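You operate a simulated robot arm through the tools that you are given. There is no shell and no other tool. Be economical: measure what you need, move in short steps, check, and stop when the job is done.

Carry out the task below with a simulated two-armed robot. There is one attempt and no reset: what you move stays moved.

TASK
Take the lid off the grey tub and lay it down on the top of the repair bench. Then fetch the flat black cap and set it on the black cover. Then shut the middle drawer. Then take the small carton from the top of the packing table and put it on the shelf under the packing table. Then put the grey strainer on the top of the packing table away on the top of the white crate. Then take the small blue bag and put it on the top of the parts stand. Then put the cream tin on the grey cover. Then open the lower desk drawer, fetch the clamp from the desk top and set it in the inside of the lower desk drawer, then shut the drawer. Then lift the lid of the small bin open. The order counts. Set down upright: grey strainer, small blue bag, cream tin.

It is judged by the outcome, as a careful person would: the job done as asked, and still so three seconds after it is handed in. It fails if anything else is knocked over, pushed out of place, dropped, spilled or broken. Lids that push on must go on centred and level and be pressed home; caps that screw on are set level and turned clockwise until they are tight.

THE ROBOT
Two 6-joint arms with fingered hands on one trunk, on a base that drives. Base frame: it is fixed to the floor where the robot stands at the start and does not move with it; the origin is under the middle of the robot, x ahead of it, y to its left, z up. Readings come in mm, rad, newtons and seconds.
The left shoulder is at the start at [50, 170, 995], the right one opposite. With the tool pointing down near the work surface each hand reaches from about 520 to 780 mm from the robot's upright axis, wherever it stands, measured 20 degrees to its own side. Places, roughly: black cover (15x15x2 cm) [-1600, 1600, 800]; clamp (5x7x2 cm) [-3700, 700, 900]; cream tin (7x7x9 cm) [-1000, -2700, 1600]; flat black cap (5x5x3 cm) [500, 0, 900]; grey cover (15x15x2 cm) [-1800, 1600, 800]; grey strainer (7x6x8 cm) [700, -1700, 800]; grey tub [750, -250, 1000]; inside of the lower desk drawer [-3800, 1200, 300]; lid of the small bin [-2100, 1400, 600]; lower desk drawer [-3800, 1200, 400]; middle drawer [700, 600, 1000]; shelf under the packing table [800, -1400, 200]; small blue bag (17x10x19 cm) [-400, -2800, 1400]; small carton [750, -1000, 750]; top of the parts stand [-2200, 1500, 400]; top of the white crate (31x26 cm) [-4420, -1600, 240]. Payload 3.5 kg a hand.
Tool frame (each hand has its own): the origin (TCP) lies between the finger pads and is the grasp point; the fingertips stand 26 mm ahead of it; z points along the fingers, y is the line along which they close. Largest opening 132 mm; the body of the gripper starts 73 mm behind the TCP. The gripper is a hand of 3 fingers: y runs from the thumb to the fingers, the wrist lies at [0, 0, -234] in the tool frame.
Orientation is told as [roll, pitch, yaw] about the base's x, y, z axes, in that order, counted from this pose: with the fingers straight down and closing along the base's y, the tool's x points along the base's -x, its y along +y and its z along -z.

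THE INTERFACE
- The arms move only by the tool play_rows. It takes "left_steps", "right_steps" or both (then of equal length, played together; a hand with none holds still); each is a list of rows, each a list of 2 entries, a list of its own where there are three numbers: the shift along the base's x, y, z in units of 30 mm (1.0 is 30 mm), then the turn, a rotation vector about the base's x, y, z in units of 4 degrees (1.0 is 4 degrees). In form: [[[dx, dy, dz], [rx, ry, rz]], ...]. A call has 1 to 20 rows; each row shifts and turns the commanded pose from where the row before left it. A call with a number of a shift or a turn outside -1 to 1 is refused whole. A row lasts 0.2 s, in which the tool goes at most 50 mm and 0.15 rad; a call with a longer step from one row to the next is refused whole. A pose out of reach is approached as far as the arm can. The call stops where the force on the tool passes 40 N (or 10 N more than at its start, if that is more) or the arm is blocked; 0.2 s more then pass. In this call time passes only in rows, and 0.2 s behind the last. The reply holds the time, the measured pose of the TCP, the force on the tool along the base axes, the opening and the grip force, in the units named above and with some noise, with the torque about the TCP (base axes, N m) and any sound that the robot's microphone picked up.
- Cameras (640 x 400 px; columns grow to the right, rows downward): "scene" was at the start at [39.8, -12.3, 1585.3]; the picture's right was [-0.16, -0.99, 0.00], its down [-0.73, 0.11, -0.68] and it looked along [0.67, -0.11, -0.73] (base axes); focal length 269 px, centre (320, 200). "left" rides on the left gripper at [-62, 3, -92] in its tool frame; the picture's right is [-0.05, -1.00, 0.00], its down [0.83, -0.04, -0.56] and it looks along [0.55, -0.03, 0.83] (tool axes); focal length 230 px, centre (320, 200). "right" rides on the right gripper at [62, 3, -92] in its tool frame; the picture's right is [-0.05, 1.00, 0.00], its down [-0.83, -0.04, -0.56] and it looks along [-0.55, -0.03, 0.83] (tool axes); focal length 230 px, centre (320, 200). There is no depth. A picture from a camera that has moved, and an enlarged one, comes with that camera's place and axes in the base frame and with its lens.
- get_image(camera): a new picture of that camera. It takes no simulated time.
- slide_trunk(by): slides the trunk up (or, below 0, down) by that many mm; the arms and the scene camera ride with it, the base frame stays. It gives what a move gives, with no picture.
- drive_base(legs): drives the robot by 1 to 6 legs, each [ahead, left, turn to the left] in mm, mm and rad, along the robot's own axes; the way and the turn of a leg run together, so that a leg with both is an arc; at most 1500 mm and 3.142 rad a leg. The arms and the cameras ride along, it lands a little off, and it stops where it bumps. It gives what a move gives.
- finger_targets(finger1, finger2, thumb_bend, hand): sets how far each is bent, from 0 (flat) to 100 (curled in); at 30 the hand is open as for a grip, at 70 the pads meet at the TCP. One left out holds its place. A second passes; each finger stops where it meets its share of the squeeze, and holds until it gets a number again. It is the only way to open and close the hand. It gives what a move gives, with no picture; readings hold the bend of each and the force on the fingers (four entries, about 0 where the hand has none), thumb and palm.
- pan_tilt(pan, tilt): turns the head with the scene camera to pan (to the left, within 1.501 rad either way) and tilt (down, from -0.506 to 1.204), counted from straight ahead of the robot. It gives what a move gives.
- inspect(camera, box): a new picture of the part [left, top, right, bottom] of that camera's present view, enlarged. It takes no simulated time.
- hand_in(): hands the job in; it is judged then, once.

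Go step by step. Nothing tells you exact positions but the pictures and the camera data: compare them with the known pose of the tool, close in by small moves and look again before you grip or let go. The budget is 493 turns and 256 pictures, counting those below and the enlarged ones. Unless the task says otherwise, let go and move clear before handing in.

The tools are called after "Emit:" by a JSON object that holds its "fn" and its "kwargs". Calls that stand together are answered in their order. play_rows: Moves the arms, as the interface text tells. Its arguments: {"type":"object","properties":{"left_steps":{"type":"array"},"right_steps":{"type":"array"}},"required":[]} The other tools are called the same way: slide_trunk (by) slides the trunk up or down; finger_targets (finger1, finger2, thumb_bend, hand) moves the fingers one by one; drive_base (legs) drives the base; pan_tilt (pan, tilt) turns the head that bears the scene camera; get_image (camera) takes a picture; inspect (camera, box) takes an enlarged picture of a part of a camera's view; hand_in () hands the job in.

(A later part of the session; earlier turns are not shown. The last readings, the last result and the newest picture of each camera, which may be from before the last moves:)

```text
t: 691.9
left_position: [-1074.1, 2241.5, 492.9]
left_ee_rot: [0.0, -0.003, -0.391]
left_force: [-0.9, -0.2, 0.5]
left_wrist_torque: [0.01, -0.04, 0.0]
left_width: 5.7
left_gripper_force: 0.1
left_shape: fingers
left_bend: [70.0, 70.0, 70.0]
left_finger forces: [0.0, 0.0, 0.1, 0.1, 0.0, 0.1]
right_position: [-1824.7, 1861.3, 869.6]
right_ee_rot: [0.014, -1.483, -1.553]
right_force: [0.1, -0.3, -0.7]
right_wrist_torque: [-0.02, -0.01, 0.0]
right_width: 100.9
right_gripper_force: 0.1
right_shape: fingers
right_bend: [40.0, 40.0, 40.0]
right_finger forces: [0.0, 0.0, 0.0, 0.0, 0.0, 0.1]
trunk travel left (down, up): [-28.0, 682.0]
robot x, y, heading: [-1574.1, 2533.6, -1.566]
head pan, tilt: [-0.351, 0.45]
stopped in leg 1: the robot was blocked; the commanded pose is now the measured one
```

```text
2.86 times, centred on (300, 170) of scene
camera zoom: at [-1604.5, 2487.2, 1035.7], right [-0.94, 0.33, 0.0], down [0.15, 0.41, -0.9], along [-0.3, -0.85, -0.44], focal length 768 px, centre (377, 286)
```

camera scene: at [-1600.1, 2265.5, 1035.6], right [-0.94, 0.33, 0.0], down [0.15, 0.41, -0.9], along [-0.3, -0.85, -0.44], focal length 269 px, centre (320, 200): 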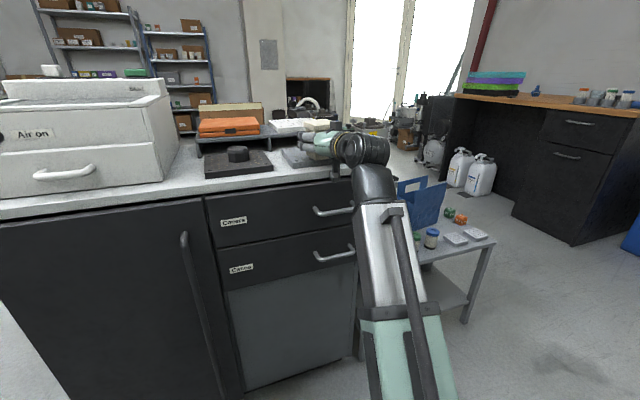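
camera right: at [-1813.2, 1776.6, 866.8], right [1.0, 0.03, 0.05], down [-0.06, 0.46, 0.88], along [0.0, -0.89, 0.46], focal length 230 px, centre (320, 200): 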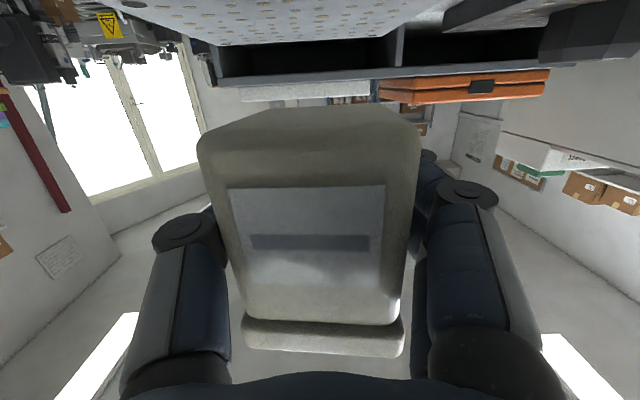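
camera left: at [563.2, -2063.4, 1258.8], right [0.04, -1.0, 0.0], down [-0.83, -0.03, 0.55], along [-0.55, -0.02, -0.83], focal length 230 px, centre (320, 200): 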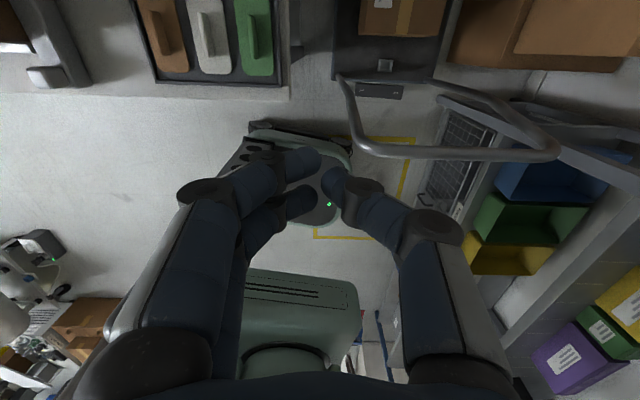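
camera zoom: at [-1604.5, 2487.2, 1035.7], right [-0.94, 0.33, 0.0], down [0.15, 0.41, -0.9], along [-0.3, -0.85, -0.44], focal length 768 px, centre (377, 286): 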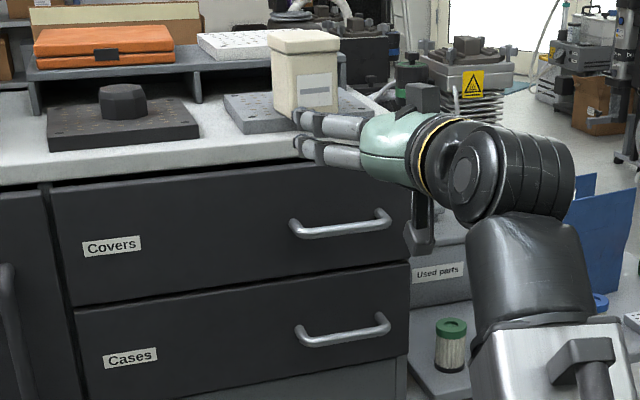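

The cream tin stands upright on the grey cover. I move off the rear contact, turn the right hand back to pointing down, and head for the desk.

Emit:
{"fn": "drive_base", "kwargs": {"legs": [[60, 0, 0]]}}

Emit:
{"fn": "play_rows", "kwargs": {"right_steps": [[[0, 0.3, -0.5], [1, 0, 0]], [[0, 0.2, -0.5], [1, 0, 0]], [[0, 0, -0.5], [1, 0, 0]], [[0, 0, -0.5], [1, 0, 0]], [[0, 0, -0.5], [1, 0, 0]], [[0, 0, -0.6], [1, 0, 0]], [[0, 0, -0.6], [1, 0, 0]], [[0, 0, -0.6], [1, 0, 0]], [[0, 0, -0.6], [1, 0, 0]], [[0, 0, -0.6], [1, 0, 0]], [[0, 0, -0.6], [1, 0, 0]], [[0, 0, -0.6], [1, 0, 0]], [[0, 0, -0.6], [1, 0, 0]], [[0, 0, -0.6], [1, 0, 0]], [[0, 0, -0.6], [1, 0, 0]], [[0, 0, -0.6], [1, 0, 0]], [[0, 0, -0.6], [1, 0, 0]], [[0, 0, -0.6], [1, 0, 0]], [[0, 0, -0.6], [1, 0, 0]], [[0, 0, -0.6], [1, 0, 0]]]}}

Emit:
{"fn": "slide_trunk", "kwargs": {"by": 400}}

Emit:
{"fn": "drive_base", "kwargs": {"legs": [[200, 0, 0], [0, 0, -1.571], [1250, 0, 0]]}}

```text
t: 692.9
left_position: [-1072.7, 2180.7, 492.8]
left_ee_rot: [0.002, -0.003, -0.394]
left_force: [0.4, -0.1, -0.5]
left_wrist_torque: [-0.03, -0.03, -0.01]
left_width: 5.5
left_gripper_force: 0.0
left_shape: fingers
left_bend: [70.0, 70.0, 70.0]
left_finger forces: [0.0, 0.0, 0.0, 0.0, 0.0, 0.1]
right_position: [-1823.8, 1802.8, 868.3]
right_ee_rot: [0.013, -1.482, -1.553]
right_force: [-0.4, 1.1, 0.4]
right_wrist_torque: [0.01, 0.01, 0.03]
right_width: 100.9
right_gripper_force: 0.0
right_shape: fingers
right_bend: [40.0, 40.0, 40.0]
right_finger forces: [0.0, 0.0, 0.1, 0.0, 0.1, 0.0]
trunk travel left (down, up): [-28.0, 682.0]
robot x, y, heading: [-1573.7, 2474.6, -1.564]
head pan, tilt: [-0.351, 0.45]
```

```text
t: 697.1
left_position: [-1071.5, 2181.2, 492.5]
left_ee_rot: [-0.003, -0.002, -0.393]
left_force: [0.3, -0.2, 0.2]
left_wrist_torque: [0.02, -0.01, -0.03]
left_width: 5.8
left_gripper_force: 0.1
left_shape: fingers
left_bend: [70.0, 70.0, 70.0]
left_finger forces: [0.0, 0.0, 0.0, 0.1, 0.0, 0.0]
right_position: [-1824.6, 1816.2, 523.2]
right_ee_rot: [0.031, -0.085, -1.57]
right_force: [-0.6, 0.3, 0.3]
right_wrist_torque: [0.0, -0.04, 0.02]
right_width: 101.2
right_gripper_force: 0.0
right_shape: fingers
right_bend: [40.0, 40.0, 40.0]
right_finger forces: [0.1, 0.1, 0.0, 0.0, 0.0, 0.0]
trunk travel left (down, up): [-28.0, 682.0]
robot x, y, heading: [-1575.1, 2474.2, -1.562]
head pan, tilt: [-0.351, 0.45]
```

```text
t: 700.9
left_position: [-1072.9, 2181.5, 893.3]
left_ee_rot: [0.001, -0.003, -0.393]
left_force: [-0.9, 0.0, 0.2]
left_wrist_torque: [-0.01, 0.02, -0.01]
left_width: 5.7
left_gripper_force: 0.2
left_shape: fingers
left_bend: [70.0, 70.0, 70.0]
left_finger forces: [0.0, 0.0, 0.1, 0.0, 0.0, 0.0]
right_position: [-1823.4, 1817.1, 923.8]
right_ee_rot: [0.029, -0.086, -1.57]
right_force: [0.8, 0.7, -0.4]
right_wrist_torque: [0.01, 0.01, -0.02]
right_width: 101.1
right_gripper_force: 0.0
right_shape: fingers
right_bend: [40.0, 40.0, 40.0]
right_finger forces: [0.0, 0.0, 0.0, 0.1, 0.0, 0.0]
trunk travel left (down, up): [-428.0, 282.0]
robot x, y, heading: [-1575.4, 2470.6, -1.563]
head pan, tilt: [-0.351, 0.45]
```

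```text
t: 703.9
left_position: [-1192.9, 1831.2, 891.8]
left_ee_rot: [-0.001, -0.003, -0.723]
left_force: [-0.8, -0.7, 0.1]
left_wrist_torque: [0.0, -0.03, 0.02]
left_width: 5.8
left_gripper_force: 0.0
left_shape: fingers
left_bend: [70.0, 70.0, 70.0]
left_finger forces: [0.0, 0.0, 0.1, 0.0, 0.1, 0.0]
right_position: [-2021.5, 1731.8, 924.5]
right_ee_rot: [0.031, -0.087, -1.902]
right_force: [-0.5, 0.4, -0.7]
right_wrist_torque: [-0.03, 0.01, 0.01]
right_width: 101.9
right_gripper_force: 0.1
right_shape: fingers
right_bend: [40.0, 40.0, 40.0]
right_finger forces: [0.1, 0.1, 0.1, 0.0, 0.1, 0.1]
trunk travel left (down, up): [-428.0, 282.0]
robot x, y, heading: [-1574.4, 2269.7, -1.894]
head pan, tilt: [-0.351, 0.45]
stopped in leg 2: the robot was blocked; the commanded pose is now the measured one
```

The turn was blocked – I may have touched something on the island. I look at once.

Emit:
{"fn": "pan_tilt", "kwargs": {"pan": -0.2, "tilt": 0.7}}

Emit:
{"fn": "get_image", "kwargs": {"camera": "scene"}}

```text
t: 704.6
left_position: [-1193.6, 1831.9, 892.7]
left_ee_rot: [0.0, -0.004, -0.724]
left_force: [0.1, 0.7, 0.0]
left_wrist_torque: [0.0, 0.0, 0.0]
left_width: 5.8
left_gripper_force: 0.1
left_shape: fingers
left_bend: [70.0, 70.0, 70.0]
left_finger forces: [0.0, 0.0, 0.0, 0.0, 0.0, 0.0]
right_position: [-2021.8, 1732.7, 923.5]
right_ee_rot: [0.03, -0.086, -1.901]
right_force: [-0.1, 0.2, -0.3]
right_wrist_torque: [0.01, 0.0, -0.01]
right_width: 101.4
right_gripper_force: 0.1
right_shape: fingers
right_bend: [40.0, 40.0, 40.0]
right_finger forces: [0.1, 0.0, 0.0, 0.0, 0.0, 0.1]
trunk travel left (down, up): [-428.0, 282.0]
robot x, y, heading: [-1571.5, 2271.2, -1.897]
head pan, tilt: [-0.201, 0.7]
```

```text
36 pictures are left
camera scene: at [-1600.5, 2235.6, 1413.6], right [-0.87, 0.5, 0.0], down [0.32, 0.56, -0.77], along [-0.38, -0.66, -0.64], focal length 269 px, centre (320, 200)
```

scene: 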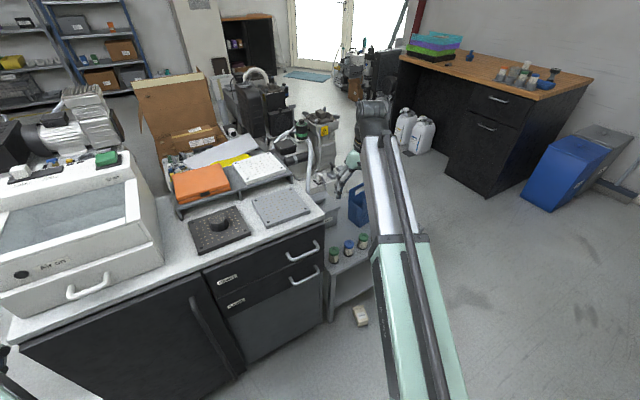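

The tin was swept onto the floor in front of the parts stand. I need to fetch it back; first a close look.

Emit:
{"fn": "inspect", "kwargs": {"camera": "scene", "box": [310, 270, 410, 360]}}

```text
4.44 times, centred on (360, 315) of scene
camera zoom: at [-1600.5, 2235.6, 1413.6], right [-0.87, 0.5, 0.0], down [0.32, 0.56, -0.77], along [-0.38, -0.66, -0.64], focal length 1196 px, centre (142, -311)
```

zoom: 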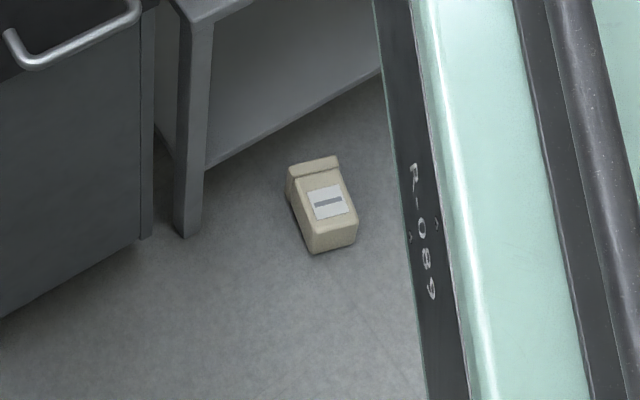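

It lies label-up with its lid pointing away from me, nicely aligned with the hand's yaw. I shift right, lower the trunk and bring the hand over it.

Emit:
{"fn": "drive_base", "kwargs": {"legs": [[0, -150, 0]]}}

Emit:
{"fn": "slide_trunk", "kwargs": {"by": -400}}

Emit:
{"fn": "get_image", "kwargs": {"camera": "right"}}

```text
t: 706.0
left_position: [-1332.6, 1877.9, 892.2]
left_ee_rot: [0.0, -0.003, -0.724]
left_force: [-0.3, -1.3, 0.0]
left_wrist_torque: [0.02, 0.0, -0.01]
left_width: 5.8
left_gripper_force: 0.1
left_shape: fingers
left_bend: [70.0, 70.0, 70.0]
left_finger forces: [0.0, 0.1, 0.0, 0.1, 0.0, 0.1]
right_position: [-2161.4, 1779.4, 923.7]
right_ee_rot: [0.032, -0.086, -1.903]
right_force: [0.0, 1.1, -1.0]
right_wrist_torque: [0.04, 0.02, -0.01]
right_width: 101.7
right_gripper_force: 0.1
right_shape: fingers
right_bend: [40.0, 40.0, 40.0]
right_finger forces: [0.0, 0.0, 0.0, 0.0, 0.0, 0.0]
trunk travel left (down, up): [-428.0, 282.0]
robot x, y, heading: [-1712.0, 2317.8, -1.898]
head pan, tilt: [-0.201, 0.7]
```

```text
t: 709.8
left_position: [-1333.2, 1878.4, 493.1]
left_ee_rot: [0.0, -0.003, -0.724]
left_force: [0.2, 1.0, -0.3]
left_wrist_torque: [-0.02, 0.04, 0.01]
left_width: 5.6
left_gripper_force: 0.1
left_shape: fingers
left_bend: [70.0, 70.0, 70.0]
left_finger forces: [0.0, 0.0, 0.0, 0.0, 0.0, 0.0]
right_position: [-2160.8, 1780.4, 523.9]
right_ee_rot: [0.03, -0.086, -1.903]
right_force: [1.0, -1.1, -0.2]
right_wrist_torque: [0.01, 0.02, 0.0]
right_width: 101.6
right_gripper_force: 0.0
right_shape: fingers
right_bend: [40.0, 40.0, 40.0]
right_finger forces: [0.1, 0.1, 0.0, 0.0, 0.0, 0.1]
trunk travel left (down, up): [-28.0, 682.0]
robot x, y, heading: [-1709.9, 2321.8, -1.9]
head pan, tilt: [-0.201, 0.7]
```

```text
34 pictures are left
camera right: at [-2139.2, 1845.2, 610.0], right [0.93, -0.37, 0.03], down [-0.31, -0.72, 0.62], along [-0.21, -0.59, -0.78], focal length 230 px, centre (320, 200)
```

right: 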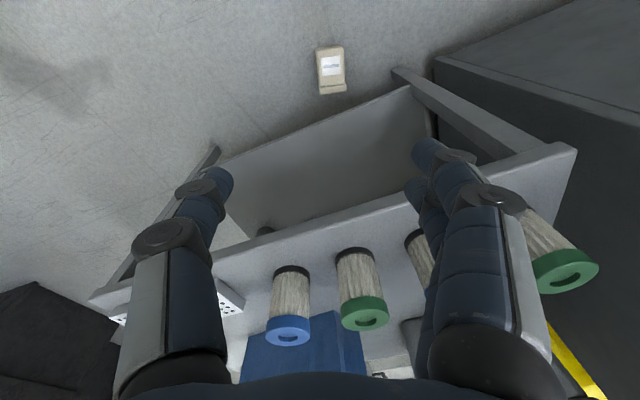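

Emit:
{"fn": "play_rows", "kwargs": {"right_steps": [[[0.5, -0.4, 0], [0.65, 0, 0]], [[0.5, -0.5, -0.5], [0.65, 0, 0]], [[0, 0, -1], [0, 0, 0]], [[0, 0, -1], [0, 0, 0]], [[0, 0, -1], [0, 0, 0]], [[0, 0, -1], [0, 0, 0]], [[0, 0, -1], [0, 0, 0]], [[0, 0, -1], [0, 0, 0]], [[0, 0, -1], [0, 0, 0]], [[0, 0, -1], [0, 0, 0]], [[0, 0, -1], [0, 0, 0]], [[0, 0, -1], [0, 0, 0]]]}}

Emit:
{"fn": "get_image", "kwargs": {"camera": "right"}}

```text
t: 712.4
left_position: [-1331.6, 1876.8, 492.5]
left_ee_rot: [0.0, -0.004, -0.725]
left_force: [0.2, -0.2, 0.4]
left_wrist_torque: [-0.01, 0.0, 0.01]
left_width: 5.6
left_gripper_force: 0.1
left_shape: fingers
left_bend: [70.0, 70.0, 70.0]
left_finger forces: [0.1, 0.0, 0.0, 0.0, 0.0, 0.1]
right_position: [-2133.7, 1752.8, 209.5]
right_ee_rot: [-0.002, 0.001, -1.899]
right_force: [0.9, 0.2, -0.5]
right_wrist_torque: [-0.02, 0.02, 0.04]
right_width: 101.7
right_gripper_force: 0.0
right_shape: fingers
right_bend: [40.0, 40.0, 40.0]
right_finger forces: [0.1, 0.0, 0.1, 0.1, 0.1, 0.1]
trunk travel left (down, up): [-28.0, 682.0]
robot x, y, heading: [-1706.2, 2318.9, -1.899]
head pan, tilt: [-0.201, 0.7]
```

```text
33 pictures are left
camera right: at [-2111.1, 1810.4, 301.3], right [0.93, -0.37, 0.0], down [-0.31, -0.77, 0.56], along [-0.21, -0.52, -0.83], focal length 230 px, centre (320, 200)
```

right: 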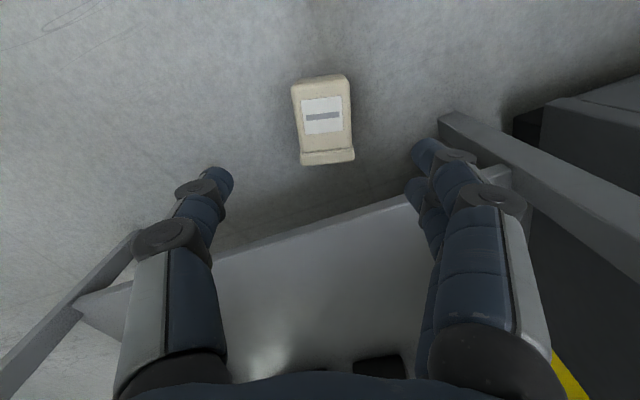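

Emit:
{"fn": "play_rows", "kwargs": {"right_steps": [[[0.1, 0, -1], [0, 0, 0.85]], [[0, 0, -1], [0, 0, 0.85]], [[0, 0, -1], [0, 0, 0]], [[0, 0, -1], [0, 0, 0]], [[0, 0, -1], [0, 0, 0]], [[0, 0, -0.5], [0, 0, 0]]]}}

Emit:
{"fn": "finger_targets", "kwargs": {"hand": "right", "finger1": 56, "finger2": 56, "thumb_bend": 56}}

Emit:
{"fn": "get_image", "kwargs": {"camera": "right"}}

```text
t: 713.8
left_position: [-1332.5, 1877.7, 492.4]
left_ee_rot: [0.001, -0.004, -0.725]
left_force: [-0.2, 0.5, 0.2]
left_wrist_torque: [-0.02, 0.02, 0.01]
left_width: 5.7
left_gripper_force: 0.0
left_shape: fingers
left_bend: [70.0, 70.0, 70.0]
left_finger forces: [0.0, 0.0, 0.0, 0.0, 0.0, 0.1]
right_position: [-2128.3, 1753.0, 44.8]
right_ee_rot: [0.001, 0.001, -1.782]
right_force: [0.1, 0.3, 0.2]
right_wrist_torque: [0.01, -0.01, 0.01]
right_width: 101.9
right_gripper_force: 0.0
right_shape: fingers
right_bend: [40.0, 40.0, 40.0]
right_finger forces: [0.1, 0.1, 0.1, 0.0, 0.1, 0.0]
trunk travel left (down, up): [-28.0, 682.0]
robot x, y, heading: [-1711.3, 2316.3, -1.889]
head pan, tilt: [-0.201, 0.7]
```

```text
t: 714.8
left_position: [-1333.3, 1877.3, 493.0]
left_ee_rot: [0.0, -0.004, -0.724]
left_force: [-0.7, 0.5, 0.2]
left_wrist_torque: [-0.02, 0.0, -0.01]
left_width: 5.2
left_gripper_force: 0.1
left_shape: fingers
left_bend: [70.0, 70.0, 70.0]
left_finger forces: [0.1, 0.0, 0.0, 0.1, 0.0, 0.0]
right_position: [-2128.9, 1752.7, 44.0]
right_ee_rot: [0.001, 0.002, -1.781]
right_force: [-0.5, -1.3, -0.9]
right_wrist_torque: [-0.02, 0.01, -0.01]
right_width: 61.9
right_gripper_force: 5.0
right_shape: fingers
right_bend: [52.0, 53.0, 53.0]
right_finger forces: [2.6, 2.2, 0.0, 0.0, 5.3, 0.1]
trunk travel left (down, up): [-28.0, 682.0]
robot x, y, heading: [-1711.6, 2318.0, -1.894]
head pan, tilt: [-0.201, 0.7]
```

```text
32 pictures are left
camera right: at [-2112.9, 1813.5, 135.5], right [0.97, -0.26, 0.0], down [-0.22, -0.8, 0.55], along [-0.14, -0.54, -0.83], focal length 230 px, centre (320, 200)
```

right: 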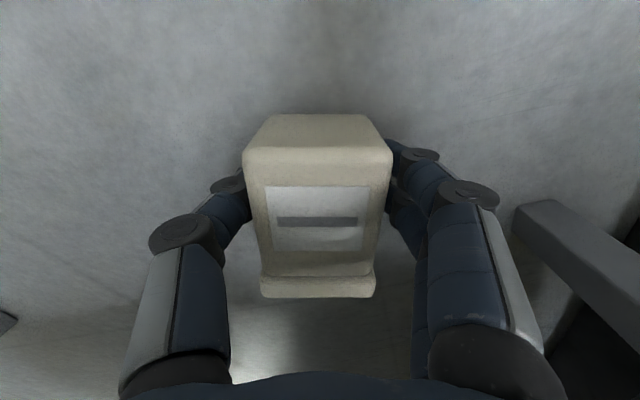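

Gripped. I tighten, lift it, and pitch the hand forward so the tin comes upright again.

Emit:
{"fn": "finger_targets", "kwargs": {"hand": "right", "finger1": 66, "finger2": 66, "thumb_bend": 66}}

Emit:
{"fn": "play_rows", "kwargs": {"right_steps": [[[0, 0, 0.5], [0, 0, 0]], [[0, 0.2, 1], [0, 0, 0]], [[0, 0.3, 1], [0, 0, 0]], [[0, 0.3, 1], [0, 0, 0]], [[0, 0.3, 1], [0, 0, 0]], [[0, 0, 1], [0, 0, 0]], [[0, 0, 1], [0, 0, 0]], [[0, 0, 1], [0, 0, 0]], [[0, 0, 1], [0, 0, 0]], [[0, 0, 1], [0, 0, 0]], [[0, 0, 1], [0, 0, 0]], [[0, 0, 1], [0, 0, 0]], [[0, 0, 1], [0, 0, 0]], [[0, 0, 1], [0, 0, 0]], [[0, 0, 1], [0, 0, 0]], [[0, 0, 1], [0, 0, 0]]]}}

Emit:
{"fn": "slide_trunk", "kwargs": {"by": 400}}

Emit:
{"fn": "drive_base", "kwargs": {"legs": [[-150, 0, 0.32]]}}

```text
t: 715.8
left_position: [-1332.5, 1878.6, 492.8]
left_ee_rot: [0.001, -0.003, -0.725]
left_force: [-0.1, 0.0, 0.3]
left_wrist_torque: [-0.01, 0.0, -0.02]
left_width: 5.7
left_gripper_force: 0.0
left_shape: fingers
left_bend: [70.0, 70.0, 70.0]
left_finger forces: [0.1, 0.0, 0.0, 0.0, 0.0, 0.0]
right_position: [-2128.2, 1754.7, 43.3]
right_ee_rot: [0.0, 0.002, -1.783]
right_force: [-0.2, -0.4, -0.2]
right_wrist_torque: [0.0, -0.04, -0.02]
right_width: 60.1
right_gripper_force: 18.5
right_shape: fingers
right_bend: [53.0, 54.0, 57.0]
right_finger forces: [9.3, 9.1, 0.1, 0.1, 18.3, 0.0]
trunk travel left (down, up): [-28.0, 682.0]
robot x, y, heading: [-1711.2, 2315.6, -1.893]
head pan, tilt: [-0.201, 0.7]
```

```text
t: 719.2
left_position: [-1332.0, 1878.3, 493.6]
left_ee_rot: [-0.001, -0.003, -0.725]
left_force: [-0.1, -0.1, 0.4]
left_wrist_torque: [-0.02, 0.03, -0.04]
left_width: 5.5
left_gripper_force: 0.1
left_shape: fingers
left_bend: [70.0, 70.0, 70.0]
left_finger forces: [0.0, 0.0, 0.0, 0.1, 0.1, 0.0]
right_position: [-2129.7, 1786.6, 506.9]
right_ee_rot: [0.004, 0.0, -1.782]
right_force: [0.4, 0.7, -2.9]
right_wrist_torque: [0.0, -0.01, -0.02]
right_width: 59.9
right_gripper_force: 18.2
right_shape: fingers
right_bend: [53.0, 54.0, 57.0]
right_finger forces: [9.2, 9.0, 0.0, 0.0, 18.2, 0.1]
trunk travel left (down, up): [-28.0, 682.0]
robot x, y, heading: [-1713.5, 2319.7, -1.897]
head pan, tilt: [-0.201, 0.7]
```

```text
t: 723.0
left_position: [-1332.6, 1878.8, 892.2]
left_ee_rot: [-0.001, -0.001, -0.723]
left_force: [-1.1, 0.0, 0.1]
left_wrist_torque: [-0.04, -0.01, 0.03]
left_width: 5.7
left_gripper_force: 0.1
left_shape: fingers
left_bend: [70.0, 70.0, 70.0]
left_finger forces: [0.0, 0.1, 0.0, 0.0, 0.1, 0.0]
right_position: [-2129.4, 1787.5, 907.2]
right_ee_rot: [0.002, 0.002, -1.783]
right_force: [-0.4, -0.2, -3.3]
right_wrist_torque: [0.02, 0.0, 0.03]
right_width: 59.8
right_gripper_force: 17.9
right_shape: fingers
right_bend: [53.0, 54.0, 57.0]
right_finger forces: [9.3, 9.0, 0.0, 0.0, 18.3, 0.1]
trunk travel left (down, up): [-428.0, 282.0]
robot x, y, heading: [-1707.3, 2315.8, -1.894]
head pan, tilt: [-0.201, 0.7]
```

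```text
t: 724.5
left_position: [-1190.0, 2165.8, 892.7]
left_ee_rot: [0.001, -0.003, -0.408]
left_force: [0.7, -0.6, 0.2]
left_wrist_torque: [-0.02, -0.01, 0.02]
left_width: 5.3
left_gripper_force: 0.0
left_shape: fingers
left_bend: [70.0, 70.0, 70.0]
left_finger forces: [0.0, 0.1, 0.0, 0.0, 0.0, 0.1]
right_position: [-1918.7, 1828.4, 909.8]
right_ee_rot: [0.001, 0.001, -1.464]
right_force: [0.1, -0.1, -3.9]
right_wrist_torque: [0.02, 0.01, 0.0]
right_width: 60.0
right_gripper_force: 17.8
right_shape: fingers
right_bend: [53.0, 54.0, 58.0]
right_finger forces: [9.3, 8.9, 0.0, 0.0, 18.3, 0.0]
trunk travel left (down, up): [-428.0, 282.0]
robot x, y, heading: [-1689.0, 2468.4, -1.569]
head pan, tilt: [-0.201, 0.7]
```

Emit:
{"fn": "play_rows", "kwargs": {"right_steps": [[[0, 0, 0.6], [-1, 0, -0.75]], [[0, 0, 0.6], [-1, 0, -0.75]], [[0, 0, 0.6], [-1, 0, 0]], [[0, 0, 0.6], [-1, 0, 0]], [[0, 0, 0.6], [-1, 0, 0]], [[0, 0, 0.6], [-1, 0, 0]], [[0, 0, 0.6], [-1, 0, 0]], [[0, 0, 0.6], [-1, 0, 0]], [[0, 0, 0.6], [-1, 0, 0]], [[0, 0, 0.6], [-1, 0, 0]], [[0, 0, 0.6], [-1, 0, 0]], [[0, 0, 0.6], [-1, 0, 0]], [[0, 0, 0.6], [-1, 0, 0]], [[0, 0, 0.5], [-1, 0, 0]], [[0, 0, 0.5], [-1, 0, 0]], [[0, 0, 0.5], [-1, 0, 0]], [[0, 0, 0.5], [-1, 0, 0]], [[0, 0, 0.5], [-1, 0, 0]], [[0, 0, 0.5], [-1, 0, 0]], [[0, 0, 0.5], [-1, 0, 0]]]}}

Emit:
{"fn": "play_rows", "kwargs": {"right_steps": [[[0, 0, 0.3], [-1, 0, 0]], [[0, 0, 0], [-1, 0, 0]], [[0, 0, 0], [-0.3, 0, 0]]]}}

Emit:
{"fn": "get_image", "kwargs": {"camera": "right"}}

```text
t: 728.7
left_position: [-1189.4, 2164.5, 892.8]
left_ee_rot: [0.0, -0.002, -0.408]
left_force: [0.1, 0.4, 0.0]
left_wrist_torque: [-0.02, 0.0, 0.04]
left_width: 5.6
left_gripper_force: 0.1
left_shape: fingers
left_bend: [70.0, 70.0, 70.0]
left_finger forces: [0.0, 0.0, 0.0, 0.1, 0.1, 0.0]
right_position: [-1919.6, 1829.4, 1247.0]
right_ee_rot: [-0.018, -1.396, -1.559]
right_force: [0.0, -0.3, -3.1]
right_wrist_torque: [0.01, -0.01, 0.03]
right_width: 59.9
right_gripper_force: 18.3
right_shape: fingers
right_bend: [53.0, 54.0, 58.0]
right_finger forces: [9.3, 9.1, 0.0, 0.0, 18.5, 0.0]
trunk travel left (down, up): [-428.0, 282.0]
robot x, y, heading: [-1685.1, 2465.5, -1.572]
head pan, tilt: [-0.201, 0.7]
```

```text
t: 729.5
left_position: [-1190.2, 2164.5, 893.5]
left_ee_rot: [0.0, -0.003, -0.408]
left_force: [1.0, 0.0, -0.1]
left_wrist_torque: [0.02, -0.01, 0.02]
left_width: 5.2
left_gripper_force: 0.0
left_shape: fingers
left_bend: [70.0, 70.0, 70.0]
left_finger forces: [0.0, 0.1, 0.0, 0.0, 0.1, 0.0]
right_position: [-1917.4, 1829.4, 1256.6]
right_ee_rot: [-0.151, -1.556, -1.426]
right_force: [-0.5, 0.1, -3.0]
right_wrist_torque: [0.03, 0.0, -0.01]
right_width: 60.1
right_gripper_force: 19.1
right_shape: fingers
right_bend: [53.0, 54.0, 58.0]
right_finger forces: [9.1, 9.2, 0.0, 0.0, 18.5, 0.0]
trunk travel left (down, up): [-428.0, 282.0]
robot x, y, heading: [-1688.3, 2465.6, -1.573]
head pan, tilt: [-0.201, 0.7]
```

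```text
31 pictures are left
camera right: at [-1915.4, 1922.6, 1195.8], right [1.0, -0.01, 0.05], down [-0.04, 0.54, 0.84], along [-0.03, -0.84, 0.54], focal length 230 px, centre (320, 200)
```

right: 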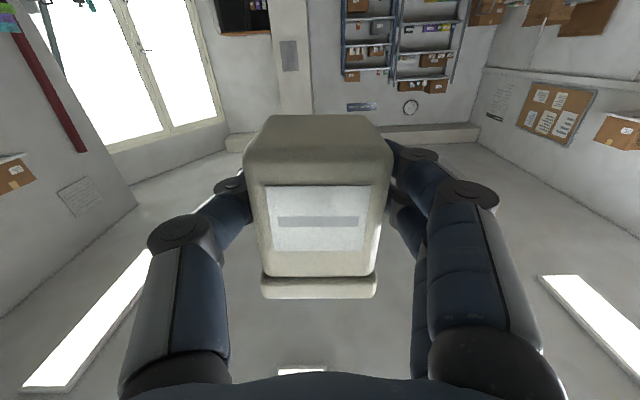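

The tin is upright in the hand again. I drive to bring it over the grey cover and lower the trunk.

Emit:
{"fn": "drive_base", "kwargs": {"legs": [[197, 98, 0]]}}

Emit:
{"fn": "slide_trunk", "kwargs": {"by": -340}}

Emit:
{"fn": "get_image", "kwargs": {"camera": "scene"}}

```text
t: 731.1
left_position: [-1091.6, 1969.4, 892.9]
left_ee_rot: [0.003, -0.002, -0.402]
left_force: [0.3, 0.3, -0.2]
left_wrist_torque: [0.0, 0.03, -0.02]
left_width: 5.7
left_gripper_force: 0.1
left_shape: fingers
left_bend: [70.0, 70.0, 70.0]
left_finger forces: [0.0, 0.1, 0.0, 0.1, 0.1, 0.1]
right_position: [-1819.8, 1631.2, 1255.5]
right_ee_rot: [-0.173, -1.554, -1.401]
right_force: [1.0, -0.8, -3.8]
right_wrist_torque: [0.04, 0.01, -0.02]
right_width: 60.0
right_gripper_force: 18.3
right_shape: fingers
right_bend: [53.0, 54.0, 58.0]
right_finger forces: [9.2, 9.2, 0.0, 0.1, 18.5, 0.0]
trunk travel left (down, up): [-428.0, 282.0]
robot x, y, heading: [-1589.6, 2269.2, -1.577]
head pan, tilt: [-0.201, 0.7]
```

```text
t: 734.5
left_position: [-1091.5, 1968.4, 552.5]
left_ee_rot: [0.001, -0.004, -0.403]
left_force: [-0.1, -0.1, 0.6]
left_wrist_torque: [-0.01, 0.0, -0.05]
left_width: 5.6
left_gripper_force: 0.1
left_shape: fingers
left_bend: [70.0, 70.0, 70.0]
left_finger forces: [0.0, 0.1, 0.0, 0.0, 0.0, 0.0]
right_position: [-1818.7, 1631.4, 916.0]
right_ee_rot: [-0.161, -1.556, -1.414]
right_force: [0.5, -0.2, -3.4]
right_wrist_torque: [0.04, -0.01, 0.01]
right_width: 60.1
right_gripper_force: 18.7
right_shape: fingers
right_bend: [53.0, 54.0, 58.0]
right_finger forces: [9.2, 9.2, 0.0, 0.0, 18.6, 0.0]
trunk travel left (down, up): [-88.0, 622.0]
robot x, y, heading: [-1591.0, 2266.7, -1.577]
head pan, tilt: [-0.201, 0.7]
```

```text
30 pictures are left
camera scene: at [-1606.0, 2223.6, 1073.6], right [-0.98, 0.2, 0.0], down [0.13, 0.63, -0.76], along [-0.15, -0.75, -0.64], focal length 269 px, centre (320, 200)
```

scene: 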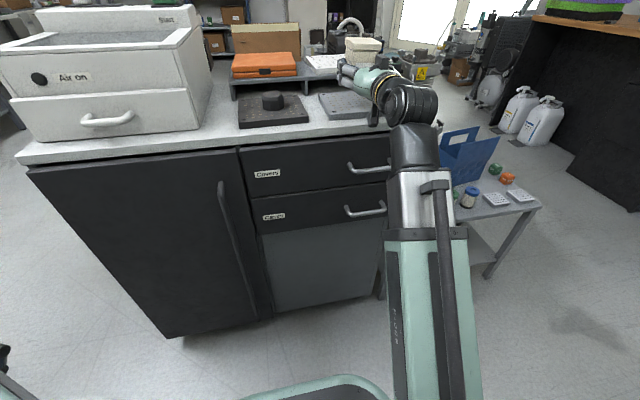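

Emit:
{"fn": "play_rows", "kwargs": {"right_steps": [[[0, 0, -0.6], [0, 0, 0]], [[0, 0, -0.5], [0, 0, 0]], [[0, 0, -0.3], [0, 0, 0]], [[0, 0, -0.15], [0, 0, 0]], [[0, 0, -0.15], [0, 0, 0]], [[0, 0, -0.1], [0, 0, 0]]]}}

Emit:
{"fn": "inspect", "kwargs": {"camera": "scene", "box": [230, 20, 430, 160]}}

```text
t: 735.9
left_position: [-1090.9, 1969.5, 553.2]
left_ee_rot: [0.0, -0.002, -0.403]
left_force: [0.3, -0.6, 0.8]
left_wrist_torque: [0.03, 0.03, -0.02]
left_width: 5.8
left_gripper_force: 0.0
left_shape: fingers
left_bend: [70.0, 70.0, 70.0]
left_finger forces: [0.0, 0.1, 0.0, 0.1, 0.0, 0.1]
right_position: [-1819.8, 1631.2, 865.4]
right_ee_rot: [-0.351, -1.561, -1.222]
right_force: [1.9, -2.9, 18.7]
right_wrist_torque: [-0.46, 0.35, 0.08]
right_width: 59.3
right_gripper_force: 19.2
right_shape: fingers
right_bend: [53.0, 54.0, 58.0]
right_finger forces: [8.9, 10.7, 0.0, 0.0, 18.0, 0.0]
trunk travel left (down, up): [-88.0, 622.0]
robot x, y, heading: [-1592.2, 2265.9, -1.575]
head pan, tilt: [-0.201, 0.7]
```

```text
2.86 times, centred on (330, 90) of scene
camera zoom: at [-1605.4, 2224.7, 1073.9], right [-0.98, 0.2, 0.0], down [0.13, 0.63, -0.77], along [-0.15, -0.75, -0.64], focal length 768 px, centre (291, 514)
```

zoom: 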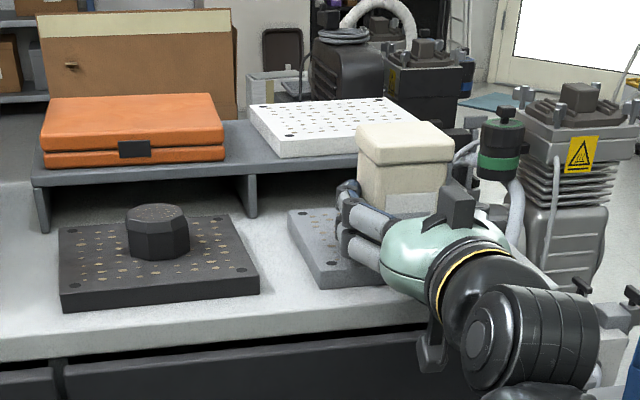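

The tin is down on the cover again. I open, back straight off 180 mm and check.

Emit:
{"fn": "finger_targets", "kwargs": {"hand": "right", "finger1": 50, "finger2": 50, "thumb_bend": 52}}

Emit:
{"fn": "finger_targets", "kwargs": {"hand": "right", "finger1": 38, "finger2": 38, "thumb_bend": 38}}

Emit:
{"fn": "drive_base", "kwargs": {"legs": [[-190, 0, 0]]}}

Emit:
{"fn": "get_image", "kwargs": {"camera": "scene"}}

```text
t: 736.9
left_position: [-1091.5, 1968.9, 552.2]
left_ee_rot: [0.001, -0.005, -0.404]
left_force: [0.6, -0.1, 0.6]
left_wrist_torque: [0.01, -0.02, -0.01]
left_width: 5.6
left_gripper_force: 0.1
left_shape: fingers
left_bend: [70.0, 70.0, 70.0]
left_finger forces: [0.0, 0.1, 0.1, 0.0, 0.0, 0.0]
right_position: [-1819.4, 1629.8, 862.3]
right_ee_rot: [-0.161, -1.555, -1.412]
right_force: [-0.5, 0.5, -0.3]
right_wrist_torque: [-0.01, 0.0, -0.03]
right_width: 64.7
right_gripper_force: 0.5
right_shape: fingers
right_bend: [50.0, 50.0, 52.0]
right_finger forces: [0.0, 0.0, 0.1, 0.1, 0.4, 0.1]
trunk travel left (down, up): [-88.0, 622.0]
robot x, y, heading: [-1592.9, 2269.0, -1.57]
head pan, tilt: [-0.201, 0.7]
```

```text
t: 737.9
left_position: [-1091.8, 1968.8, 552.9]
left_ee_rot: [0.001, -0.004, -0.403]
left_force: [-0.6, -0.3, -0.5]
left_wrist_torque: [-0.02, 0.02, 0.01]
left_width: 5.6
left_gripper_force: 0.0
left_shape: fingers
left_bend: [70.0, 70.0, 70.0]
left_finger forces: [0.0, 0.0, 0.0, 0.0, 0.1, 0.1]
right_position: [-1819.1, 1630.6, 862.2]
right_ee_rot: [-0.17, -1.555, -1.405]
right_force: [0.8, 0.4, -0.1]
right_wrist_torque: [0.01, 0.01, -0.01]
right_width: 107.6
right_gripper_force: 0.1
right_shape: fingers
right_bend: [38.0, 38.0, 38.0]
right_finger forces: [0.1, 0.0, 0.0, 0.0, 0.0, 0.0]
trunk travel left (down, up): [-88.0, 622.0]
robot x, y, heading: [-1589.4, 2268.5, -1.577]
head pan, tilt: [-0.201, 0.7]
```

```text
t: 739.4
left_position: [-1091.5, 2156.0, 553.3]
left_ee_rot: [0.001, -0.004, -0.406]
left_force: [0.3, 0.4, -0.4]
left_wrist_torque: [-0.01, -0.01, -0.03]
left_width: 5.5
left_gripper_force: 0.0
left_shape: fingers
left_bend: [70.0, 70.0, 70.0]
left_finger forces: [0.0, 0.0, 0.1, 0.0, 0.0, 0.1]
right_position: [-1820.4, 1818.8, 861.1]
right_ee_rot: [-0.166, -1.556, -1.407]
right_force: [0.4, -0.5, -0.2]
right_wrist_torque: [-0.01, 0.01, 0.01]
right_width: 107.6
right_gripper_force: 0.0
right_shape: fingers
right_bend: [38.0, 38.0, 38.0]
right_finger forces: [0.0, 0.0, 0.1, 0.1, 0.1, 0.0]
trunk travel left (down, up): [-88.0, 622.0]
robot x, y, heading: [-1592.0, 2451.4, -1.578]
head pan, tilt: [-0.201, 0.7]
```

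```text
28 pictures are left
camera scene: at [-1605.3, 2411.9, 1073.5], right [-0.98, 0.2, 0.0], down [0.13, 0.63, -0.76], along [-0.16, -0.75, -0.64], focal length 269 px, centre (320, 200)
```

scene: 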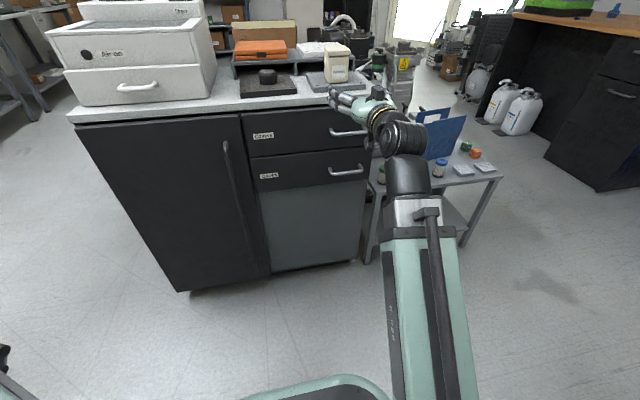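

The tin stands on the grey cover. I raise up, leave sideways and go to the desk.

Emit:
{"fn": "slide_trunk", "kwargs": {"by": 300}}

Emit:
{"fn": "drive_base", "kwargs": {"legs": [[0, -300, 0], [120, -300, 0], [0, 0, -1.565], [680, 0, 0], [0, 950, 0]]}}

Emit:
{"fn": "pan_tilt", "kwargs": {"pan": 0.1, "tilt": 0.6}}

Emit:
{"fn": "get_image", "kwargs": {"camera": "scene"}}

```text
t: 742.4
left_position: [-1090.5, 2156.3, 853.5]
left_ee_rot: [-0.001, -0.004, -0.407]
left_force: [-0.2, -0.8, 0.2]
left_wrist_torque: [-0.01, -0.03, -0.02]
left_width: 6.1
left_gripper_force: 0.0
left_shape: fingers
left_bend: [70.0, 70.0, 70.0]
left_finger forces: [0.0, 0.0, 0.0, 0.0, 0.0, 0.1]
right_position: [-1819.9, 1818.4, 1161.8]
right_ee_rot: [-0.164, -1.555, -1.41]
right_force: [-0.2, 0.4, -0.2]
right_wrist_torque: [0.01, -0.01, -0.02]
right_width: 107.9
right_gripper_force: 0.1
right_shape: fingers
right_bend: [38.0, 38.0, 38.0]
right_finger forces: [0.0, 0.0, 0.1, 0.0, 0.0, 0.0]
trunk travel left (down, up): [-388.0, 322.0]
robot x, y, heading: [-1590.0, 2452.0, -1.573]
head pan, tilt: [-0.201, 0.7]
```

```text
t: 757.9
left_position: [-3126.2, 854.3, 852.7]
left_ee_rot: [0.001, -0.005, -1.937]
left_force: [-0.5, 0.5, -0.2]
left_wrist_torque: [0.02, -0.01, 0.01]
left_width: 5.8
left_gripper_force: 0.1
left_shape: fingers
left_bend: [70.0, 70.0, 70.0]
left_finger forces: [0.1, 0.1, 0.0, 0.1, 0.0, 0.0]
right_position: [-3492.0, 1568.9, 1161.2]
right_ee_rot: [-0.165, -1.555, -2.941]
right_force: [0.1, -0.6, 0.6]
right_wrist_torque: [-0.02, 0.02, -0.02]
right_width: 107.4
right_gripper_force: 0.0
right_shape: fingers
right_bend: [38.0, 38.0, 38.0]
right_finger forces: [0.0, 0.1, 0.1, 0.0, 0.0, 0.1]
trunk travel left (down, up): [-388.0, 322.0]
robot x, y, heading: [-2848.7, 1359.0, -3.105]
head pan, tilt: [-0.201, 0.7]
```

```text
t: 758.7
left_position: [-3125.7, 853.0, 852.8]
left_ee_rot: [0.0, -0.005, -1.937]
left_force: [0.3, -0.4, 0.3]
left_wrist_torque: [-0.01, -0.01, 0.01]
left_width: 5.7
left_gripper_force: 0.0
left_shape: fingers
left_bend: [70.0, 70.0, 70.0]
left_finger forces: [0.0, 0.0, 0.1, 0.1, 0.0, 0.0]
right_position: [-3491.7, 1567.5, 1162.3]
right_ee_rot: [-0.162, -1.554, -2.944]
right_force: [0.2, -0.4, -0.5]
right_wrist_torque: [0.0, 0.0, -0.01]
right_width: 107.6
right_gripper_force: 0.0
right_shape: fingers
right_bend: [38.0, 38.0, 38.0]
right_finger forces: [0.1, 0.0, 0.0, 0.0, 0.1, 0.0]
trunk travel left (down, up): [-388.0, 322.0]
robot x, y, heading: [-2845.3, 1365.2, -3.107]
head pan, tilt: [0.099, 0.6]
```

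```text
27 pictures are left
camera scene: at [-2893.3, 1353.0, 1382.1], right [-0.13, 0.99, 0.0], down [0.56, 0.08, -0.82], along [-0.82, -0.11, -0.57], focal length 269 px, centre (320, 200)
```

scene: 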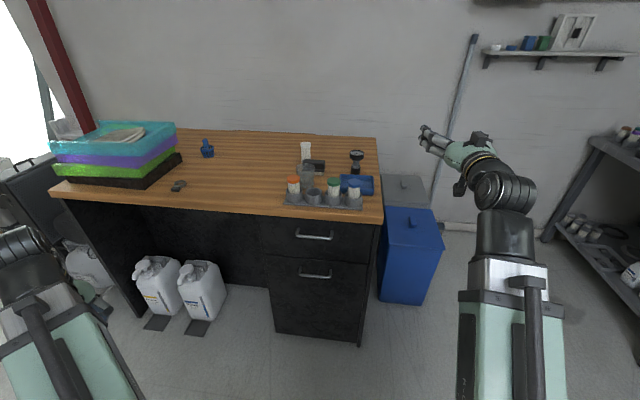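

The desk's lower drawer handle is at about [-3597, 1238, 528]; the clamp is the small dark item at [-3755, 658]. I shift south and reorient the right hand (down, yaw inward, then tilt) as for the bag.

Emit:
{"fn": "drive_base", "kwargs": {"legs": [[0, 0, -0.035], [0, 380, 0]]}}

Emit:
{"fn": "play_rows", "kwargs": {"right_steps": [[[0.2, 0, -0.5], [0, -1, 0]], [[0.2, 0, -0.5], [0, -1, 0]], [[0.2, 0, -0.5], [0, -1, 0]], [[0, 0, -0.5], [0, -1, 0]], [[0, 0, -0.6], [0, -1, 0]], [[0, 0, -0.6], [0, -1, 0]], [[0, 0, -0.6], [0, -1, 0]], [[0, 0, -0.6], [0, -1, 0]], [[0, 0, -0.6], [0, -1, 0]], [[0, 0, -0.6], [0, -1, 0]], [[0, 0, -0.6], [0, -1, 0]], [[0, 0, -0.6], [0, -1, 0]], [[0, 0, -0.6], [0, -1, 0]], [[0, 0, -0.6], [0, -1, 0]], [[0, 0, -0.6], [0, -1, 0]], [[0, 0, -0.6], [0, -1, 0]], [[0, 0, -0.6], [0, -1, 0]], [[0, 0, -0.6], [0, -1, 0]], [[0, 0, -0.6], [0, -1, 0]], [[0, 0, -0.6], [0, -1, 0]]]}}

Emit:
{"fn": "play_rows", "kwargs": {"right_steps": [[[0, 0, 0], [0, -1, 0]], [[0, 0, 0], [0, -1, 0]], [[0, 0, 0], [0, 0, -1]], [[0, 0, 0], [0, 0, -1]], [[0, 0, 0], [0, 0, -1]], [[0, 0, 0], [0, 0, -1]], [[0, 0, 0], [0, 0, -1]], [[0, 0, 0], [0, 0, -1]], [[0, 0, 0], [0, 0, -1]], [[0, 0, 0], [0, 0, -1]], [[0, 0, 0], [0, 0, -1]], [[0, 0, 0], [0, 0, -1]], [[0, 0, 0], [0, 0, -1]], [[0, 0, 0], [0, 0, -1]], [[0, 0, 0], [0, 0, -1]], [[0, 0, 0], [0, 0, -1]], [[0, 0, 0], [0, 0, -1]], [[0, 0, 0], [0, 0, -1]], [[0, 0, 0], [0, 0, -1]], [[0, 0, 0], [0, 0, -1]]]}}

```text
t: 761.5
left_position: [-3142.5, 486.4, 853.5]
left_ee_rot: [0.001, -0.001, -1.972]
left_force: [0.8, -0.5, 0.1]
left_wrist_torque: [0.02, -0.02, 0.01]
left_width: 5.4
left_gripper_force: 0.0
left_shape: fingers
left_bend: [70.0, 70.0, 70.0]
left_finger forces: [0.0, 0.0, 0.0, 0.0, 0.0, 0.1]
right_position: [-3485.1, 1212.1, 1161.4]
right_ee_rot: [-0.169, -1.556, -2.971]
right_force: [-0.5, -0.1, 0.3]
right_wrist_torque: [0.0, -0.01, 0.04]
right_width: 107.6
right_gripper_force: 0.0
right_shape: fingers
right_bend: [38.0, 38.0, 38.0]
right_finger forces: [0.0, 0.0, 0.0, 0.0, 0.0, 0.0]
trunk travel left (down, up): [-388.0, 322.0]
robot x, y, heading: [-2847.1, 985.8, -3.146]
head pan, tilt: [0.099, 0.6]
```

```text
t: 765.7
left_position: [-3142.2, 486.2, 853.8]
left_ee_rot: [0.0, -0.004, -1.97]
left_force: [-0.4, 0.8, -0.8]
left_wrist_torque: [0.03, 0.02, -0.02]
left_width: 5.9
left_gripper_force: 0.1
left_shape: fingers
left_bend: [70.0, 70.0, 70.0]
left_finger forces: [0.1, 0.0, 0.0, 0.0, 0.0, 0.0]
right_position: [-3466.4, 1211.1, 813.4]
right_ee_rot: [-0.002, -0.156, -3.14]
right_force: [0.4, -0.2, 0.2]
right_wrist_torque: [-0.01, -0.01, 0.06]
right_width: 107.9
right_gripper_force: 0.1
right_shape: fingers
right_bend: [38.0, 38.0, 38.0]
right_finger forces: [0.0, 0.0, 0.0, 0.0, 0.0, 0.1]
trunk travel left (down, up): [-388.0, 322.0]
robot x, y, heading: [-2845.5, 987.0, -3.138]
head pan, tilt: [0.099, 0.6]
```

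```text
t: 769.9
left_position: [-3142.3, 486.9, 852.6]
left_ee_rot: [-0.001, -0.004, -1.971]
left_force: [0.1, 0.0, -0.7]
left_wrist_torque: [-0.03, 0.0, 0.04]
left_width: 5.6
left_gripper_force: 0.0
left_shape: fingers
left_bend: [70.0, 70.0, 70.0]
left_finger forces: [0.1, 0.0, 0.1, 0.0, 0.0, 0.0]
right_position: [-3464.9, 1211.8, 813.8]
right_ee_rot: [0.001, -0.02, 1.887]
right_force: [-0.4, 0.6, 0.2]
right_wrist_torque: [-0.01, 0.02, 0.02]
right_width: 107.6
right_gripper_force: 0.1
right_shape: fingers
right_bend: [38.0, 38.0, 38.0]
right_finger forces: [0.1, 0.0, 0.0, 0.0, 0.1, 0.1]
trunk travel left (down, up): [-388.0, 322.0]
robot x, y, heading: [-2843.8, 984.8, -3.14]
head pan, tilt: [0.099, 0.6]
```

Emit:
{"fn": "finger_targets", "kwargs": {"hand": "right", "finger1": 46, "finger2": 46, "thumb_bend": 46}}

Emit:
{"fn": "play_rows", "kwargs": {"right_steps": [[[0, 0, 0], [0, 0, -1]], [[0, 0, 0], [0, 0, -1]], [[0, 0, 0], [0, 0, -0.7]], [[0, 0, 0], [0, 1, 0]], [[0, 0, 0], [0, 1, 0]], [[0, 0, 0], [0, 1, 0]], [[0, 0, 0], [0, 1, 0]], [[0, 0, 0], [0, 1, 0]], [[0, 0, 0], [0, 1, 0]], [[0, 0, 0], [0, 1, 0]], [[0, 0, 0], [0, 1, 0]], [[0, 0, 0], [0, 1, 0]], [[0, 0, 0], [0, 1, 0]], [[0, 0, 0], [0, 1, 0]]]}}

Emit:
{"fn": "slide_trunk", "kwargs": {"by": -230}}

Emit:
{"fn": "get_image", "kwargs": {"camera": "scene"}}

```text
t: 770.9
left_position: [-3143.3, 486.1, 852.6]
left_ee_rot: [-0.001, -0.004, -1.97]
left_force: [-0.3, 0.0, -0.4]
left_wrist_torque: [0.04, -0.03, -0.01]
left_width: 6.0
left_gripper_force: 0.1
left_shape: fingers
left_bend: [70.0, 70.0, 70.0]
left_finger forces: [0.0, 0.0, 0.1, 0.1, 0.1, 0.1]
right_position: [-3465.6, 1212.3, 812.7]
right_ee_rot: [-0.001, -0.018, 1.886]
right_force: [0.2, -1.3, -0.3]
right_wrist_torque: [-0.02, -0.01, 0.02]
right_width: 81.8
right_gripper_force: 0.0
right_shape: fingers
right_bend: [46.0, 46.0, 46.0]
right_finger forces: [0.0, 0.1, 0.1, 0.0, 0.1, 0.0]
trunk travel left (down, up): [-388.0, 322.0]
robot x, y, heading: [-2849.5, 986.8, -3.142]
head pan, tilt: [0.099, 0.6]
```

```text
t: 773.9
left_position: [-3142.1, 486.1, 852.7]
left_ee_rot: [-0.001, -0.003, -1.972]
left_force: [-0.2, -0.3, 0.2]
left_wrist_torque: [-0.02, -0.01, 0.01]
left_width: 5.5
left_gripper_force: 0.1
left_shape: fingers
left_bend: [70.0, 70.0, 70.0]
left_finger forces: [0.0, 0.0, 0.0, 0.0, 0.0, 0.1]
right_position: [-3472.0, 1213.2, 815.2]
right_ee_rot: [0.765, -0.103, 1.648]
right_force: [0.2, 0.4, 0.5]
right_wrist_torque: [-0.01, 0.01, 0.0]
right_width: 81.7
right_gripper_force: 0.0
right_shape: fingers
right_bend: [46.0, 46.0, 46.0]
right_finger forces: [0.0, 0.0, 0.0, 0.0, 0.0, 0.1]
right hand out of reach, approached as far as the arm can: row 14
trunk travel left (down, up): [-388.0, 322.0]
robot x, y, heading: [-2847.4, 986.2, -3.138]
head pan, tilt: [0.099, 0.6]
```

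```text
t: 776.3
left_position: [-3142.4, 485.7, 623.0]
left_ee_rot: [0.0, -0.005, -1.971]
left_force: [0.3, -1.1, -0.1]
left_wrist_torque: [0.04, 0.02, -0.01]
left_width: 5.6
left_gripper_force: 0.1
left_shape: fingers
left_bend: [70.0, 70.0, 70.0]
left_finger forces: [0.1, 0.1, 0.0, 0.0, 0.1, 0.1]
right_position: [-3471.3, 1213.1, 583.5]
right_ee_rot: [0.764, -0.103, 1.649]
right_force: [-0.7, 0.1, -0.5]
right_wrist_torque: [-0.04, 0.02, 0.05]
right_width: 81.6
right_gripper_force: 0.1
right_shape: fingers
right_bend: [46.0, 46.0, 46.0]
right_finger forces: [0.0, 0.0, 0.0, 0.0, 0.0, 0.0]
trunk travel left (down, up): [-158.0, 552.0]
robot x, y, heading: [-2847.6, 984.8, -3.135]
head pan, tilt: [0.099, 0.6]
```

```text
26 pictures are left
camera scene: at [-2893.2, 977.1, 1152.2], right [-0.1, 0.99, 0.0], down [0.56, 0.06, -0.83], along [-0.82, -0.08, -0.56], focal length 269 px, centre (320, 200)
```

scene: 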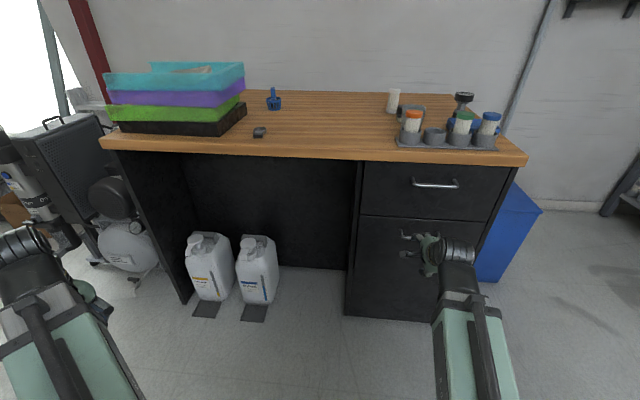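

Emit:
{"fn": "get_image", "kwargs": {"camera": "right"}}

```text
25 pictures are left
camera right: at [-3405.9, 1150.4, 646.9], right [-0.72, -0.08, 0.69], down [0.35, 0.82, 0.45], along [-0.6, 0.57, -0.56], focal length 230 px, centre (320, 200)
```

right: 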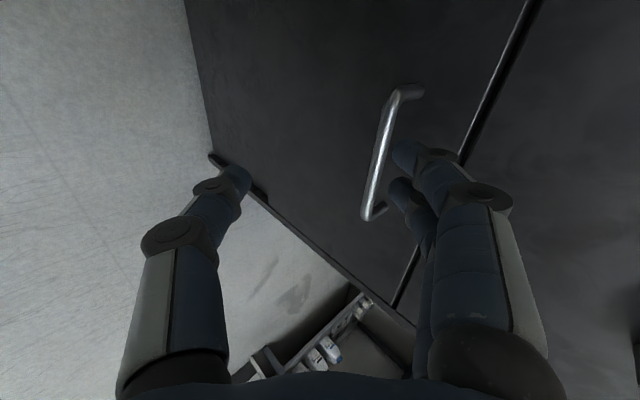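

The lower handle bar spans y 1177–1292 at x≈-3576, z≈553. I narrow the hand, reach over the bar, then lower the fingertips behind it.

Emit:
{"fn": "finger_targets", "kwargs": {"hand": "right", "finger1": 58, "finger2": 58, "thumb_bend": 54}}

Emit:
{"fn": "play_rows", "kwargs": {"right_steps": [[[-0.3, 0.1, 0.3], [0, 0, 0]], [[-0.7, 0.15, 0], [0, 0, 0]], [[-0.7, 0.15, 0], [0, 0, 0]], [[-0.7, 0.1, 0], [0, 0, 0]], [[-0.5, 0, 0], [0, 0, 0]]]}}

Emit:
{"fn": "get_image", "kwargs": {"camera": "right"}}

```text
t: 777.3
left_position: [-3142.8, 485.9, 623.2]
left_ee_rot: [0.001, -0.003, -1.971]
left_force: [-0.2, 1.0, 0.1]
left_wrist_torque: [-0.02, 0.01, 0.0]
left_width: 5.8
left_gripper_force: 0.1
left_shape: fingers
left_bend: [70.0, 70.0, 70.0]
left_finger forces: [0.1, 0.0, 0.0, 0.1, 0.1, 0.1]
right_position: [-3471.6, 1212.2, 585.3]
right_ee_rot: [0.761, -0.103, 1.65]
right_force: [-0.6, 0.4, -0.5]
right_wrist_torque: [0.01, -0.01, -0.01]
right_width: 50.5
right_gripper_force: 0.2
right_shape: fingers
right_bend: [57.0, 57.0, 54.0]
right_finger forces: [0.1, 0.0, 0.0, 0.1, 0.0, 0.0]
trunk travel left (down, up): [-158.0, 552.0]
robot x, y, heading: [-2845.8, 983.1, -3.138]
head pan, tilt: [0.099, 0.6]
```

```text
t: 778.5
left_position: [-3141.6, 487.0, 622.2]
left_ee_rot: [-0.001, -0.004, -1.971]
left_force: [-0.5, 0.5, 0.2]
left_wrist_torque: [-0.04, -0.02, -0.02]
left_width: 5.3
left_gripper_force: 0.1
left_shape: fingers
left_bend: [70.0, 70.0, 70.0]
left_finger forces: [0.0, 0.0, 0.0, 0.0, 0.1, 0.1]
right_position: [-3558.5, 1227.6, 595.0]
right_ee_rot: [0.762, -0.103, 1.649]
right_force: [0.5, -1.2, 1.0]
right_wrist_torque: [0.01, -0.04, 0.01]
right_width: 50.0
right_gripper_force: 0.0
right_shape: fingers
right_bend: [57.0, 57.0, 54.0]
right_finger forces: [0.0, 0.1, 0.1, 0.0, 0.1, 0.0]
trunk travel left (down, up): [-158.0, 552.0]
robot x, y, heading: [-2850.4, 985.5, -3.14]
head pan, tilt: [0.099, 0.6]
```

```text
24 pictures are left
camera right: at [-3492.7, 1165.1, 656.4], right [-0.72, -0.08, 0.69], down [0.35, 0.82, 0.45], along [-0.6, 0.57, -0.56], focal length 230 px, centre (320, 200)
```

right: 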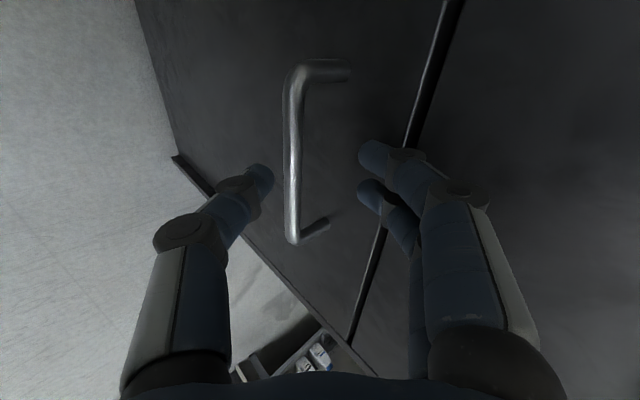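

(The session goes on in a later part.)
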